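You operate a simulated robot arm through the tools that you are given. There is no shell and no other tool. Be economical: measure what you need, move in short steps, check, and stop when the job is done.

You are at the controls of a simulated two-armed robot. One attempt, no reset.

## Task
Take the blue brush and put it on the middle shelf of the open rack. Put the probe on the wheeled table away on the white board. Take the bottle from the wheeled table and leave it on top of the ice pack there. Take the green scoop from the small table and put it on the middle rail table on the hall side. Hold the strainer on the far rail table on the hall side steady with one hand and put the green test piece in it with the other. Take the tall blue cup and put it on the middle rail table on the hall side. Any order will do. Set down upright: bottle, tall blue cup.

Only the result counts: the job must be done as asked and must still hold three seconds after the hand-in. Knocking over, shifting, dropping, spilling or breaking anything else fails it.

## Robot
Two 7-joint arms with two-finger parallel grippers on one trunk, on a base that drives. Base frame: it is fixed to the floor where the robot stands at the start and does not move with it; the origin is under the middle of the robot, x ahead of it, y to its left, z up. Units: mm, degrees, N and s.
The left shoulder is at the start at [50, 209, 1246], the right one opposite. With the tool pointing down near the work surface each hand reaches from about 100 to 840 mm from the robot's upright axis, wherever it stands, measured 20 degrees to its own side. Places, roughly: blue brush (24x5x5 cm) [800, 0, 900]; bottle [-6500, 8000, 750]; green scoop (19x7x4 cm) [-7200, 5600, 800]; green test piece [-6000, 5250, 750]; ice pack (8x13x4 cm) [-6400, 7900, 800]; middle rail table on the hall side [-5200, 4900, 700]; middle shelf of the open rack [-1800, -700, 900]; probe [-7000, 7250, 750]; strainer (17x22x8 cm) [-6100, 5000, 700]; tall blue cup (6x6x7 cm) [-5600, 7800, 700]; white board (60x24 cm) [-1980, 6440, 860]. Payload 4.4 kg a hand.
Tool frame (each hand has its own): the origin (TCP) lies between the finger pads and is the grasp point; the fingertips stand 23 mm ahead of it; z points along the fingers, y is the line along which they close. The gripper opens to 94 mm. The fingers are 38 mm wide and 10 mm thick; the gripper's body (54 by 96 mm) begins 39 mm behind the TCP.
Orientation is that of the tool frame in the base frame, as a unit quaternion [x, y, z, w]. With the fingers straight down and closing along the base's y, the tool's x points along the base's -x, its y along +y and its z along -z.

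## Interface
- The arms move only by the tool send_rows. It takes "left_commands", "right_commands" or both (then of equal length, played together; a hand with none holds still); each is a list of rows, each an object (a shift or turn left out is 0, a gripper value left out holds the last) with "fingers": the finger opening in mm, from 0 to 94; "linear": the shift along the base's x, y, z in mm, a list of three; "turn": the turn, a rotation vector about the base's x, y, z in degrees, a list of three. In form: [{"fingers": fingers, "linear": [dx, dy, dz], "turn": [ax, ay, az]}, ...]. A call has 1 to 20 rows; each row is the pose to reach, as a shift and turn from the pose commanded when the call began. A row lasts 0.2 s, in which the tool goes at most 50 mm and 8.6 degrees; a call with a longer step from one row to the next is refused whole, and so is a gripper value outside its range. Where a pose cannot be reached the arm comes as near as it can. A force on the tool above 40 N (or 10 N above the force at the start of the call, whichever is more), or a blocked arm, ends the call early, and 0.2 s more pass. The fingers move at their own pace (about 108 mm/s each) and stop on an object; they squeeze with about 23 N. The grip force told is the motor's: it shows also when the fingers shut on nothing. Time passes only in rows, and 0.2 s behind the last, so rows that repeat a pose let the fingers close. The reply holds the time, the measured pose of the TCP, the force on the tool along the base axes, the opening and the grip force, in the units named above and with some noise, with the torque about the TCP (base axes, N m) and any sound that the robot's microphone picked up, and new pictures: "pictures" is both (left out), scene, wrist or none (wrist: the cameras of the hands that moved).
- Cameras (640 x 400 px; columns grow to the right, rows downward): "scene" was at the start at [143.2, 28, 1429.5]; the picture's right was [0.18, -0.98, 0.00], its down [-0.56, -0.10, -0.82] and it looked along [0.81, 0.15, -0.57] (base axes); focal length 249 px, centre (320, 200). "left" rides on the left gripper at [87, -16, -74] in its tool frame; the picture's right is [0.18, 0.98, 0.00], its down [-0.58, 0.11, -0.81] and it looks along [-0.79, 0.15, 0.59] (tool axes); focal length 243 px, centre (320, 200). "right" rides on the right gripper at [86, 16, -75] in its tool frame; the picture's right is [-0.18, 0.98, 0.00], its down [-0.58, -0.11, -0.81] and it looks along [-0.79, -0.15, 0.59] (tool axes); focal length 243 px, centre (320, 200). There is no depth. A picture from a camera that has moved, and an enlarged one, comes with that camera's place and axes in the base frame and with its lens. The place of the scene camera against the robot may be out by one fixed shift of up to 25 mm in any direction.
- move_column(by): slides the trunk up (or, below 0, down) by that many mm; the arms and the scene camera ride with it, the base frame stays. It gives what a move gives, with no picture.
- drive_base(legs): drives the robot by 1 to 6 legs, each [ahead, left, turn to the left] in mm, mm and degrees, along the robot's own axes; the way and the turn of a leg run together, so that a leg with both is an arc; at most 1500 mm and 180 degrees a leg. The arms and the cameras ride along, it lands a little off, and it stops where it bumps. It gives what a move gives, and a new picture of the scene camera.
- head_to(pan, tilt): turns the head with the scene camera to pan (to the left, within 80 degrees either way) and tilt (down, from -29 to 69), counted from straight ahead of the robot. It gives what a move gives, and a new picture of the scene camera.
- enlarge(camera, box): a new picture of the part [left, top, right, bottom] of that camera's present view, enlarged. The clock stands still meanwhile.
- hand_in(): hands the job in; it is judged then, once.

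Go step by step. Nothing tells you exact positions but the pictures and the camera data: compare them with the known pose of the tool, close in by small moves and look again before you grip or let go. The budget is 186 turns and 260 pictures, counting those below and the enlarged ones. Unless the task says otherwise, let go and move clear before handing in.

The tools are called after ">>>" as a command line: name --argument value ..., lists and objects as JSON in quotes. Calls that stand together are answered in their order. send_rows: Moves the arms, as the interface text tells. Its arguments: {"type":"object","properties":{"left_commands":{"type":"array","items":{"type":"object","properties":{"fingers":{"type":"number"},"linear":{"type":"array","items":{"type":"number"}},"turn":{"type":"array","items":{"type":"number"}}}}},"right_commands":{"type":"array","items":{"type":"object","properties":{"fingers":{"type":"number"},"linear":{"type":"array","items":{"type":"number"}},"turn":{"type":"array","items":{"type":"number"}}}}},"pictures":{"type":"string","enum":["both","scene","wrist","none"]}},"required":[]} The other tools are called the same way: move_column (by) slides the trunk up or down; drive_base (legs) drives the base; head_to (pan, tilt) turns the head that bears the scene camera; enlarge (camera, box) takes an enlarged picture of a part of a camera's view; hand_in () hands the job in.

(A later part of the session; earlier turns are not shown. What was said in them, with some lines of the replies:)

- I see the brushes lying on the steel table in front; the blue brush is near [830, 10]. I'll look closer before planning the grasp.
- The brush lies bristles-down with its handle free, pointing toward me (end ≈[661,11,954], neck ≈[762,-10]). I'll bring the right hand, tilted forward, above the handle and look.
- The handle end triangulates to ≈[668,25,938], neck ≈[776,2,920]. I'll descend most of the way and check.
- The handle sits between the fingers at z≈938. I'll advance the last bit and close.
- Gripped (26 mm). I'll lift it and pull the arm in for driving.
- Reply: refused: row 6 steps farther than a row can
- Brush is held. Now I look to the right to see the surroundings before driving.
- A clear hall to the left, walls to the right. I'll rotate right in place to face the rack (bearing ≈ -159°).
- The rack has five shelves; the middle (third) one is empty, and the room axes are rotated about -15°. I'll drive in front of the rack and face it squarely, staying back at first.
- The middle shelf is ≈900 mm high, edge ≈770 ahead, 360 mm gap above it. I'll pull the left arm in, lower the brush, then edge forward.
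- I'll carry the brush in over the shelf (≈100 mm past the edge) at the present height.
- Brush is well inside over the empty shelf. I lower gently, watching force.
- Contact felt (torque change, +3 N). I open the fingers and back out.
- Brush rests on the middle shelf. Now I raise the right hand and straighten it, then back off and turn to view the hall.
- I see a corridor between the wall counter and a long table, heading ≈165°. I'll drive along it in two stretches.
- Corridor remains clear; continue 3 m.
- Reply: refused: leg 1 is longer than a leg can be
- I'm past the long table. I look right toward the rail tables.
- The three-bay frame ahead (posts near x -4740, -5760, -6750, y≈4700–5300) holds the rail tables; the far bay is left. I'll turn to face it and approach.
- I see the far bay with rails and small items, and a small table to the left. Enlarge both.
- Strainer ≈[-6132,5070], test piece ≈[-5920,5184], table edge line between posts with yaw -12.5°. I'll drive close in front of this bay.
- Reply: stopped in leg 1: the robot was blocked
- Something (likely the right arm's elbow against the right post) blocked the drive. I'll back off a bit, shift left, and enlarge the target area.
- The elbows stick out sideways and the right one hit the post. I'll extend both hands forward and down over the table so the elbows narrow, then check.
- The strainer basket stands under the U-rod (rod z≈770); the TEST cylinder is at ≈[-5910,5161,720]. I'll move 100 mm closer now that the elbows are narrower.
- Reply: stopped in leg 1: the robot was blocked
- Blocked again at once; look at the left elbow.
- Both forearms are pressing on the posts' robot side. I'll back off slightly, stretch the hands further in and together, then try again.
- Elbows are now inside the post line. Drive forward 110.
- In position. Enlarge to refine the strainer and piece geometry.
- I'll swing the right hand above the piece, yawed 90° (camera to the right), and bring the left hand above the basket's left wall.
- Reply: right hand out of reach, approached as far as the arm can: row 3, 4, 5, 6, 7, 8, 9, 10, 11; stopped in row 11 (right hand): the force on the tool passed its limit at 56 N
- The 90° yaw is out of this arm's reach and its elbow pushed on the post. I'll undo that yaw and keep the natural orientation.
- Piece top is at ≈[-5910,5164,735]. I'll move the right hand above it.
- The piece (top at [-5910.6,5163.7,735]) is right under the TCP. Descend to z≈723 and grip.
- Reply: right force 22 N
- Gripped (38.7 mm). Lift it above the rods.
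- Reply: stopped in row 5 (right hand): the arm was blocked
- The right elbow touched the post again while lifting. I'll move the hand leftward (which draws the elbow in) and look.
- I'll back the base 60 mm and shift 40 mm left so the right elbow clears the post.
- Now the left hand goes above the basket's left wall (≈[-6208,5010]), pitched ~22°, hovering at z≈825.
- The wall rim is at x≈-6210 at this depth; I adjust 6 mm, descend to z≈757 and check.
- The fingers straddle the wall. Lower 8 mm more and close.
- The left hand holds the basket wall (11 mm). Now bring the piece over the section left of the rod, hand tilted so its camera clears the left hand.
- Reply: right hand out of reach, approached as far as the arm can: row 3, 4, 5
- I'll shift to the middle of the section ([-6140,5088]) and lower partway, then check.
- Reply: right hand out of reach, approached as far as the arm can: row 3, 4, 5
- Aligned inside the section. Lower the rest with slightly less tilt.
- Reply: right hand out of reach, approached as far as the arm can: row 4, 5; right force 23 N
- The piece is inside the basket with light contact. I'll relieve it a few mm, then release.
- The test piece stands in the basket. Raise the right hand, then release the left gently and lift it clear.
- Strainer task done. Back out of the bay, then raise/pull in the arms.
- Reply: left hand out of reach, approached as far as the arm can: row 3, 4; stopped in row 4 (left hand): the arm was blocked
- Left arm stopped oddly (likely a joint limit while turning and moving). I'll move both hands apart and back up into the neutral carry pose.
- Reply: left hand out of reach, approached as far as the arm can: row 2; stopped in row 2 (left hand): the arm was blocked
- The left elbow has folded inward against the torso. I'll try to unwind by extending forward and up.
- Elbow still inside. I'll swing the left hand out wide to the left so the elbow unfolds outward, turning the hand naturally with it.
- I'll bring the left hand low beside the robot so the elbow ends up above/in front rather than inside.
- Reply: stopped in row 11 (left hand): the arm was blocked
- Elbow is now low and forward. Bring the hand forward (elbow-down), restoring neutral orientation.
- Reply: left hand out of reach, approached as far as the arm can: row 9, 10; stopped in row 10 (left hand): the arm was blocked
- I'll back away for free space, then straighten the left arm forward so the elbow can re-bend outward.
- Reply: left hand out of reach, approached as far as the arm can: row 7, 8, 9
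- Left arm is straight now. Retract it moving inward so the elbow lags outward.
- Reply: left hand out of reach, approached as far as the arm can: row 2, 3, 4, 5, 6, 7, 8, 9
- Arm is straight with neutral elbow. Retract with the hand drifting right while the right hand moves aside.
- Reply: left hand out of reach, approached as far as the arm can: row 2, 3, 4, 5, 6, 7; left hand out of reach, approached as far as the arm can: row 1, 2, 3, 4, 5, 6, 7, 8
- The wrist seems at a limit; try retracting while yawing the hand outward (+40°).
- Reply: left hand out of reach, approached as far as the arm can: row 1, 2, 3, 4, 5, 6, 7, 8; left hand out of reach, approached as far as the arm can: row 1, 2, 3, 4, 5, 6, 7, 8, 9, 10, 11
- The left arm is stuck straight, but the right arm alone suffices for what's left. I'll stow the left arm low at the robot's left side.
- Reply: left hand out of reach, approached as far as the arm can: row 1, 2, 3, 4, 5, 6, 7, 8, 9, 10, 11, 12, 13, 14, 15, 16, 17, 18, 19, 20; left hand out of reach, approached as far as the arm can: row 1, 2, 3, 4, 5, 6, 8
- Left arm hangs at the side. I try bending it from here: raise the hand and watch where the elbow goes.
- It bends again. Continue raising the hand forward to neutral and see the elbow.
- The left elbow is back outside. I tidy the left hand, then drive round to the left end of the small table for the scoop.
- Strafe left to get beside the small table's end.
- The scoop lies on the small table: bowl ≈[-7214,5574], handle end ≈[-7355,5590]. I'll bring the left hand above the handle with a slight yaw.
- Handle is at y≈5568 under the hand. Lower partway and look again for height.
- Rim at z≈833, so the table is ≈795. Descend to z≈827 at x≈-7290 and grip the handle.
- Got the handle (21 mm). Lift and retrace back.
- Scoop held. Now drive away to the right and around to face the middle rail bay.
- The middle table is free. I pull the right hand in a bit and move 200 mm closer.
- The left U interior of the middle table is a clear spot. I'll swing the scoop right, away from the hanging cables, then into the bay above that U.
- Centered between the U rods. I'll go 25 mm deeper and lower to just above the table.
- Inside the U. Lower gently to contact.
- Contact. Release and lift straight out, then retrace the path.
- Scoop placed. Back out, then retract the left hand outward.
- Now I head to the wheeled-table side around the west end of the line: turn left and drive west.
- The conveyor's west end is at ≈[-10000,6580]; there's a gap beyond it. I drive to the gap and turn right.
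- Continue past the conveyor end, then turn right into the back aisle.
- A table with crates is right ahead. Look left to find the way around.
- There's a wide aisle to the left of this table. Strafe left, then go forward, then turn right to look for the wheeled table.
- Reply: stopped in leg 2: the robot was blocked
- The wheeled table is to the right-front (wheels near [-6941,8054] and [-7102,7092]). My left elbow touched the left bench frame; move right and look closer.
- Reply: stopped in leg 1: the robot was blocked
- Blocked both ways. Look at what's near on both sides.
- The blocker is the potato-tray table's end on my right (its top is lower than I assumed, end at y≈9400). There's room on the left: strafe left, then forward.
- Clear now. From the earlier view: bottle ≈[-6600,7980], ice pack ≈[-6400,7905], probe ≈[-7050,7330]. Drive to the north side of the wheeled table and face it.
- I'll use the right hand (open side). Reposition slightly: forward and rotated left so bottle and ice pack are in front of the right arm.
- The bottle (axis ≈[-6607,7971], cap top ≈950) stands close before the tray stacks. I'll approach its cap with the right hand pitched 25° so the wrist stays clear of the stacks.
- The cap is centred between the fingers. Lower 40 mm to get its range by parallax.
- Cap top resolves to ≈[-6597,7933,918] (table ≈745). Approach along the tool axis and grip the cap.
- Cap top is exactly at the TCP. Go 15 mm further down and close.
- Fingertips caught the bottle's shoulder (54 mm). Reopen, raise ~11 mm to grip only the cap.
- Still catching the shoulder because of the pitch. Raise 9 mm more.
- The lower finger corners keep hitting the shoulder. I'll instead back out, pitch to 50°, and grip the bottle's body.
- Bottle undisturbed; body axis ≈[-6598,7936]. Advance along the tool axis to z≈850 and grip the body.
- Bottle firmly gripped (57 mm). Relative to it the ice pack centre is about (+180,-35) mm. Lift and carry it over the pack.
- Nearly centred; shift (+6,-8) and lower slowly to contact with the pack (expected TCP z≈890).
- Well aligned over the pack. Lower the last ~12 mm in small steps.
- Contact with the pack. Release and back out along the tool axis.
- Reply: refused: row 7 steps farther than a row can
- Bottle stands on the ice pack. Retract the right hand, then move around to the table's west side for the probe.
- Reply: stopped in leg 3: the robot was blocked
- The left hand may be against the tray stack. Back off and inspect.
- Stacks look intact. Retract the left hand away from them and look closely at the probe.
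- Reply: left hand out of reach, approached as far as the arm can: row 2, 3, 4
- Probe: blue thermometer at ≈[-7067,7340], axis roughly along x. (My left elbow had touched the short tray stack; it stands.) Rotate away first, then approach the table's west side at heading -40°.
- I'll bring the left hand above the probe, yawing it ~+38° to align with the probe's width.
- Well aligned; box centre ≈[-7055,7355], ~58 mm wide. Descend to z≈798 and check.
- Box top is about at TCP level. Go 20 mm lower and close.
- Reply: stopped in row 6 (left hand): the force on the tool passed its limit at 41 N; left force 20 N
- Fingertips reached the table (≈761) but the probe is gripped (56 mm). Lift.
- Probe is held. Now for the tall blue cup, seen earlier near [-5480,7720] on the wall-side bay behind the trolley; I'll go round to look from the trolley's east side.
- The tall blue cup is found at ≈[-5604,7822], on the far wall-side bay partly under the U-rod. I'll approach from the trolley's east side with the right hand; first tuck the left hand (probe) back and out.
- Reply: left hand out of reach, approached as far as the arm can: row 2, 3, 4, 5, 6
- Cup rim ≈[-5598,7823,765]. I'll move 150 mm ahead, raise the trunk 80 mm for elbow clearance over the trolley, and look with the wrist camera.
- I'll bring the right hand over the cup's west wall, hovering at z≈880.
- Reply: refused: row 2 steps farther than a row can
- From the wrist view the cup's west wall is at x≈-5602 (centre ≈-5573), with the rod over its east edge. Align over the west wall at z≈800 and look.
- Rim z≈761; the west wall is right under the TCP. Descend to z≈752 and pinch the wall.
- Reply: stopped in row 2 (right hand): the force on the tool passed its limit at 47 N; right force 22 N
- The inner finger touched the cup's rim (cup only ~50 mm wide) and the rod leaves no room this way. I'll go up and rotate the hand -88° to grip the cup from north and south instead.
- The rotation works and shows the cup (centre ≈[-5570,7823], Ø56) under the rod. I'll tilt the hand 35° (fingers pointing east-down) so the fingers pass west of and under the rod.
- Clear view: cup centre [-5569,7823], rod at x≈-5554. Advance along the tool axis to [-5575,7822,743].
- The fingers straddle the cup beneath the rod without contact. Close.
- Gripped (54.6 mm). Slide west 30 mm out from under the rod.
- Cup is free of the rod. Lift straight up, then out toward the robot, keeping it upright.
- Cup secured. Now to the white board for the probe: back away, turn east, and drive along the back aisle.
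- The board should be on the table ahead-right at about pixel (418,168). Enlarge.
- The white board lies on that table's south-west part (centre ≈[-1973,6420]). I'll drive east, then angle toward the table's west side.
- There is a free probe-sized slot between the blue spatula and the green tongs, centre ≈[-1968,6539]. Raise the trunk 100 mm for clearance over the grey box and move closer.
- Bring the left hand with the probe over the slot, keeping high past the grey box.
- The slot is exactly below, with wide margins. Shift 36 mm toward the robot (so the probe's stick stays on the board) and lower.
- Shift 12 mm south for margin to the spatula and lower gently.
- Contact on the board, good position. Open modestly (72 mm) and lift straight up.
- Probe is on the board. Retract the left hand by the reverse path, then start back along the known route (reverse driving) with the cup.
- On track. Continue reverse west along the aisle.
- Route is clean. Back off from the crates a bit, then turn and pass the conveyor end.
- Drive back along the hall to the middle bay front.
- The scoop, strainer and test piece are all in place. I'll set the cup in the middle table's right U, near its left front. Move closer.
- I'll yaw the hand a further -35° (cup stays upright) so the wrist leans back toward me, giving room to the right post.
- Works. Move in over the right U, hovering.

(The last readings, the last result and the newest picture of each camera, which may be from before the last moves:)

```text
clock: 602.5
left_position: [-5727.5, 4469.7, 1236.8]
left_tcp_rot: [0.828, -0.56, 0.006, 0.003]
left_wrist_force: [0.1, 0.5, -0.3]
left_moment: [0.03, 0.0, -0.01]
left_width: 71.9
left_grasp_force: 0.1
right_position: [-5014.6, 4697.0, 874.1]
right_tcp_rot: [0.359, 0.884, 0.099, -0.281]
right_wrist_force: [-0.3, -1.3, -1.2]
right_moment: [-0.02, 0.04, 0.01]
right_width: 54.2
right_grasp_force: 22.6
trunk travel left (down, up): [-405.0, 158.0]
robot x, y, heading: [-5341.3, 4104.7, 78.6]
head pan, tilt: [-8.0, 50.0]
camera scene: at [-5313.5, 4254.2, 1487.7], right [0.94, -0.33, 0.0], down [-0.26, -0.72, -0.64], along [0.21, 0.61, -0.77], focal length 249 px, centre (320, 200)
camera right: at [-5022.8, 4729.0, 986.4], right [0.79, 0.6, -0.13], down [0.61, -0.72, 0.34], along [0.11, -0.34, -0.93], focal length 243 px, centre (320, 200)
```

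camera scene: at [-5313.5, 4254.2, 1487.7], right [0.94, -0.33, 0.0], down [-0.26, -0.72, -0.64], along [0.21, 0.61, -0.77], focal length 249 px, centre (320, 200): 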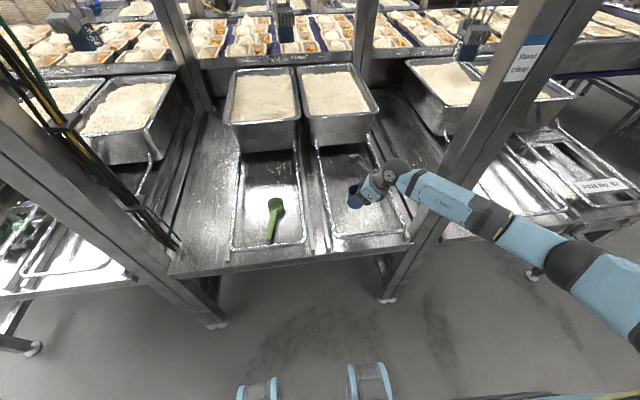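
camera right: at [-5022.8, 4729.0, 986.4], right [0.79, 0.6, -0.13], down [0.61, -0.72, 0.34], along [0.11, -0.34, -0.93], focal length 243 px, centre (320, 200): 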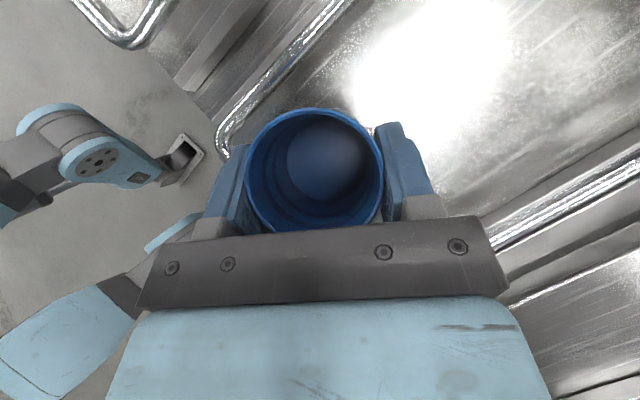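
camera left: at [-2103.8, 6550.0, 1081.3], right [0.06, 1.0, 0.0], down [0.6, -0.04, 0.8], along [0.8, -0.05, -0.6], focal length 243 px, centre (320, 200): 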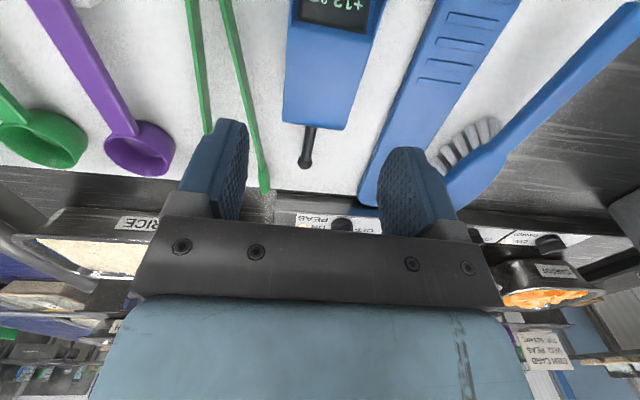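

Well inside the U (≥75 mm from rods). Lower to just above the table.

>>> send_rows --right_commands '[{"linear": [0, 0, -35]}, {"linear": [0, 0, -70]}, {"linear": [0, 0, -100]}, {"linear": [0, 0, -116]}, {"linear": [0, 0, -120]}]' --pictures "none"

```text
clock: 603.7
left_position: [-5727.9, 4471.1, 1236.0]
left_tcp_rot: [0.829, -0.56, 0.005, 0.003]
left_wrist_force: [0.2, -0.6, 0.2]
left_moment: [-0.01, -0.04, 0.01]
left_width: 72.1
left_grasp_force: 0.0
right_position: [-5013.8, 4697.7, 751.8]
right_tcp_rot: [0.36, 0.884, 0.099, -0.281]
right_wrist_force: [-1.0, 1.1, -0.8]
right_moment: [-0.01, 0.04, -0.01]
right_width: 54.4
right_grasp_force: 22.9
trunk travel left (down, up): [-405.0, 158.0]
robot x, y, heading: [-5341.0, 4103.0, 78.5]
head pan, tilt: [-8.0, 50.0]
```

>>> send_rows --right_commands '[{"linear": [0, 0, -4]}, {"linear": [0, 0, -8]}]' --pictures "none"

```text
clock: 604.3
left_position: [-5728.2, 4470.3, 1236.3]
left_tcp_rot: [0.829, -0.559, 0.005, 0.003]
left_wrist_force: [0.6, -0.8, -0.5]
left_moment: [-0.03, 0.02, 0.0]
left_width: 71.9
left_grasp_force: 0.0
right_position: [-5012.0, 4699.1, 743.6]
right_tcp_rot: [0.36, 0.884, 0.099, -0.28]
right_wrist_force: [0.1, 0.0, -1.1]
right_moment: [0.04, -0.02, 0.01]
right_width: 54.2
right_grasp_force: 23.4
trunk travel left (down, up): [-405.0, 158.0]
robot x, y, heading: [-5342.7, 4107.2, 78.7]
head pan, tilt: [-8.0, 50.0]
```

>>> send_rows --right_commands '[{"linear": [0, 0, -3]}, {"linear": [0, 0, -6]}]' --pictures "wrist"

```text
clock: 604.9
left_position: [-5728.2, 4469.1, 1235.4]
left_tcp_rot: [0.828, -0.56, 0.005, 0.002]
left_wrist_force: [0.4, -1.1, 0.1]
left_moment: [0.01, 0.02, 0.02]
left_width: 71.9
left_grasp_force: 0.1
right_position: [-5014.5, 4700.2, 742.0]
right_tcp_rot: [0.36, 0.883, 0.102, -0.283]
right_wrist_force: [1.5, -1.0, 15.3]
right_moment: [-0.04, -0.04, 0.03]
right_width: 54.6
right_grasp_force: 23.5
trunk travel left (down, up): [-405.0, 158.0]
robot x, y, heading: [-5345.7, 4101.1, 78.4]
head pan, tilt: [-8.0, 50.0]
camera right: at [-5022.1, 4730.5, 852.2], right [0.79, 0.6, -0.13], down [0.61, -0.72, 0.33], along [0.11, -0.34, -0.93], focal length 243 px, centre (320, 200)
```

right: 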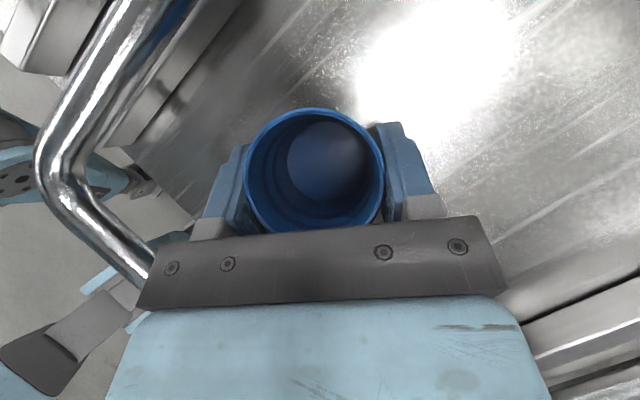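

Cup sits flat. Release and retreat along the tool axis, then lift out.

>>> send_rows --right_commands '[{"linear": [0, 0, 2]}, {"fingers": 84, "linear": [0, 0, 2]}, {"linear": [0, 0, 2]}, {"linear": [0, 0, 2]}, {"linear": [5, -5, 12]}, {"linear": [15, -15, 32]}, {"linear": [27, -26, 58]}, {"linear": [36, -36, 95]}, {"linear": [38, -60, 135]}, {"linear": [38, -90, 170]}]' --pictures "both"

```text
clock: 607.1
left_position: [-5728.8, 4467.8, 1235.3]
left_tcp_rot: [0.828, -0.56, 0.006, 0.002]
left_wrist_force: [0.6, -0.2, 0.3]
left_moment: [0.02, 0.0, -0.05]
left_width: 72.2
left_grasp_force: 0.1
right_position: [-4976.4, 4607.7, 908.9]
right_tcp_rot: [0.36, 0.884, 0.099, -0.281]
right_wrist_force: [0.0, 0.1, 0.4]
right_moment: [0.0, -0.01, -0.02]
right_width: 84.0
right_grasp_force: 0.2
trunk travel left (down, up): [-405.0, 158.0]
robot x, y, heading: [-5343.2, 4102.9, 78.5]
head pan, tilt: [-8.0, 50.0]
camera scene: at [-5313.8, 4253.6, 1487.7], right [0.94, -0.33, 0.0], down [-0.26, -0.72, -0.64], along [0.21, 0.61, -0.77], focal length 249 px, centre (320, 200)
camera right: at [-4984.9, 4640.1, 1019.7], right [0.79, 0.6, -0.13], down [0.61, -0.72, 0.34], along [0.11, -0.34, -0.93], focal length 243 px, centre (320, 200)
```

scene: 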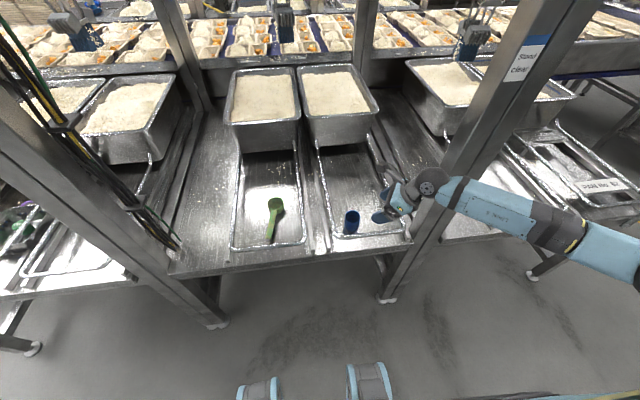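
right: 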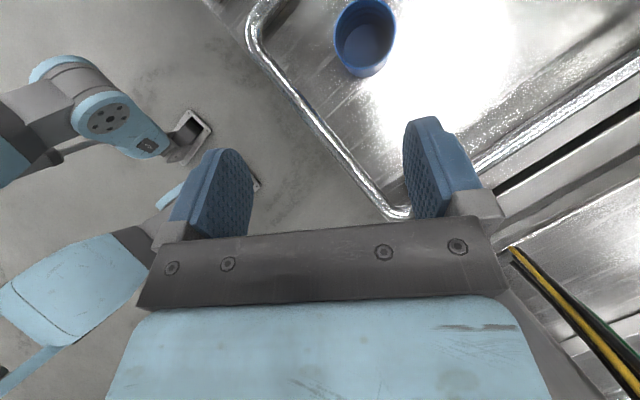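

Cup stands upright in the U. Back the robot away to be clear and take a final look.

>>> drive_base --legs '[[-450, 0, 0]]'

>>> enlarge --camera "scene" --box '[100, 50, 440, 260]'

```text
clock: 609.8
left_position: [-5815.2, 4039.9, 1235.1]
left_tcp_rot: [0.825, -0.565, 0.005, 0.005]
left_wrist_force: [0.2, 0.2, -0.9]
left_moment: [-0.01, 0.01, -0.01]
left_width: 71.8
left_grasp_force: 0.0
right_position: [-5062.6, 4171.5, 908.2]
right_tcp_rot: [0.365, 0.882, 0.101, -0.28]
right_wrist_force: [-0.5, -0.4, 0.0]
right_moment: [0.0, 0.0, 0.02]
right_width: 83.8
right_grasp_force: 0.0
trunk travel left (down, up): [-405.0, 158.0]
robot x, y, heading: [-5432.2, 3671.5, 78.0]
head pan, tilt: [-8.0, 50.0]
camera scene: at [-5402.8, 3820.4, 1487.6], right [0.94, -0.34, 0.0], down [-0.26, -0.72, -0.64], along [0.22, 0.6, -0.77], focal length 249 px, centre (320, 200)
```

scene: 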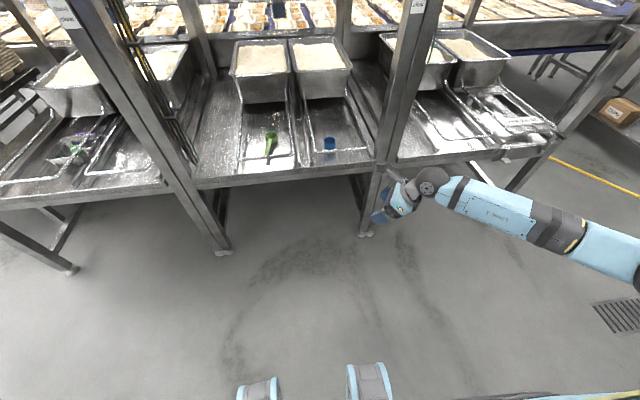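

```text
1.88 times, centred on (270, 155) of scene
camera zoom: at [-5402.8, 3820.4, 1487.6], right [0.94, -0.34, 0.0], down [-0.26, -0.72, -0.64], along [0.22, 0.6, -0.77], focal length 469 px, centre (414, 285)
```

zoom: 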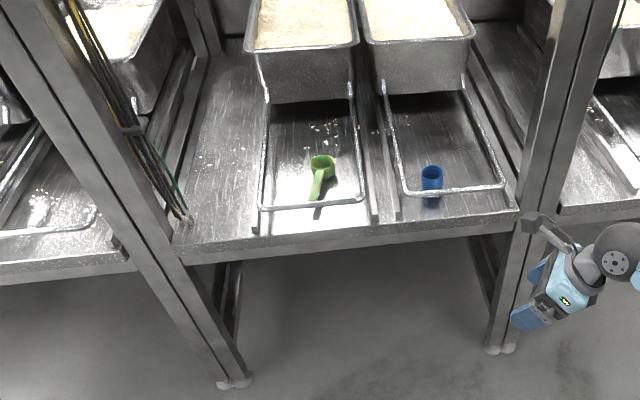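

All six items are placed: the scoop and the upright cup stand on the middle rail table, and both hands are clear. I hand in.

>>> hand_in

```text
The job is handed in.
```

I placed all six items as asked and moved both hands clear before handing in. I had no view of the brush, bottle or probe at the end, only when I set each one down.

- **Blue brush:** on the middle shelf of the open rack.
- **Probe:** on the white board, in the free gap between the blue spatula and the green tongs.
- **Bottle:** upright on the ice pack.
- **Green scoop:** on the middle rail table on the hall side.
- **Test piece:** in the strainer; I held the basket with the left hand while the right put it in.
- **Tall blue cup:** upright on the middle rail table on the hall side.

I bumped things a few times on the way. An elbow pressed on the posts by the far rail table, the base was stopped beside the table with the potato tray, and my left arm probably touched a stack of trays on the wheeled table. I saw nothing knocked over, but a small shift in the tray stack or that table can't be ruled out.
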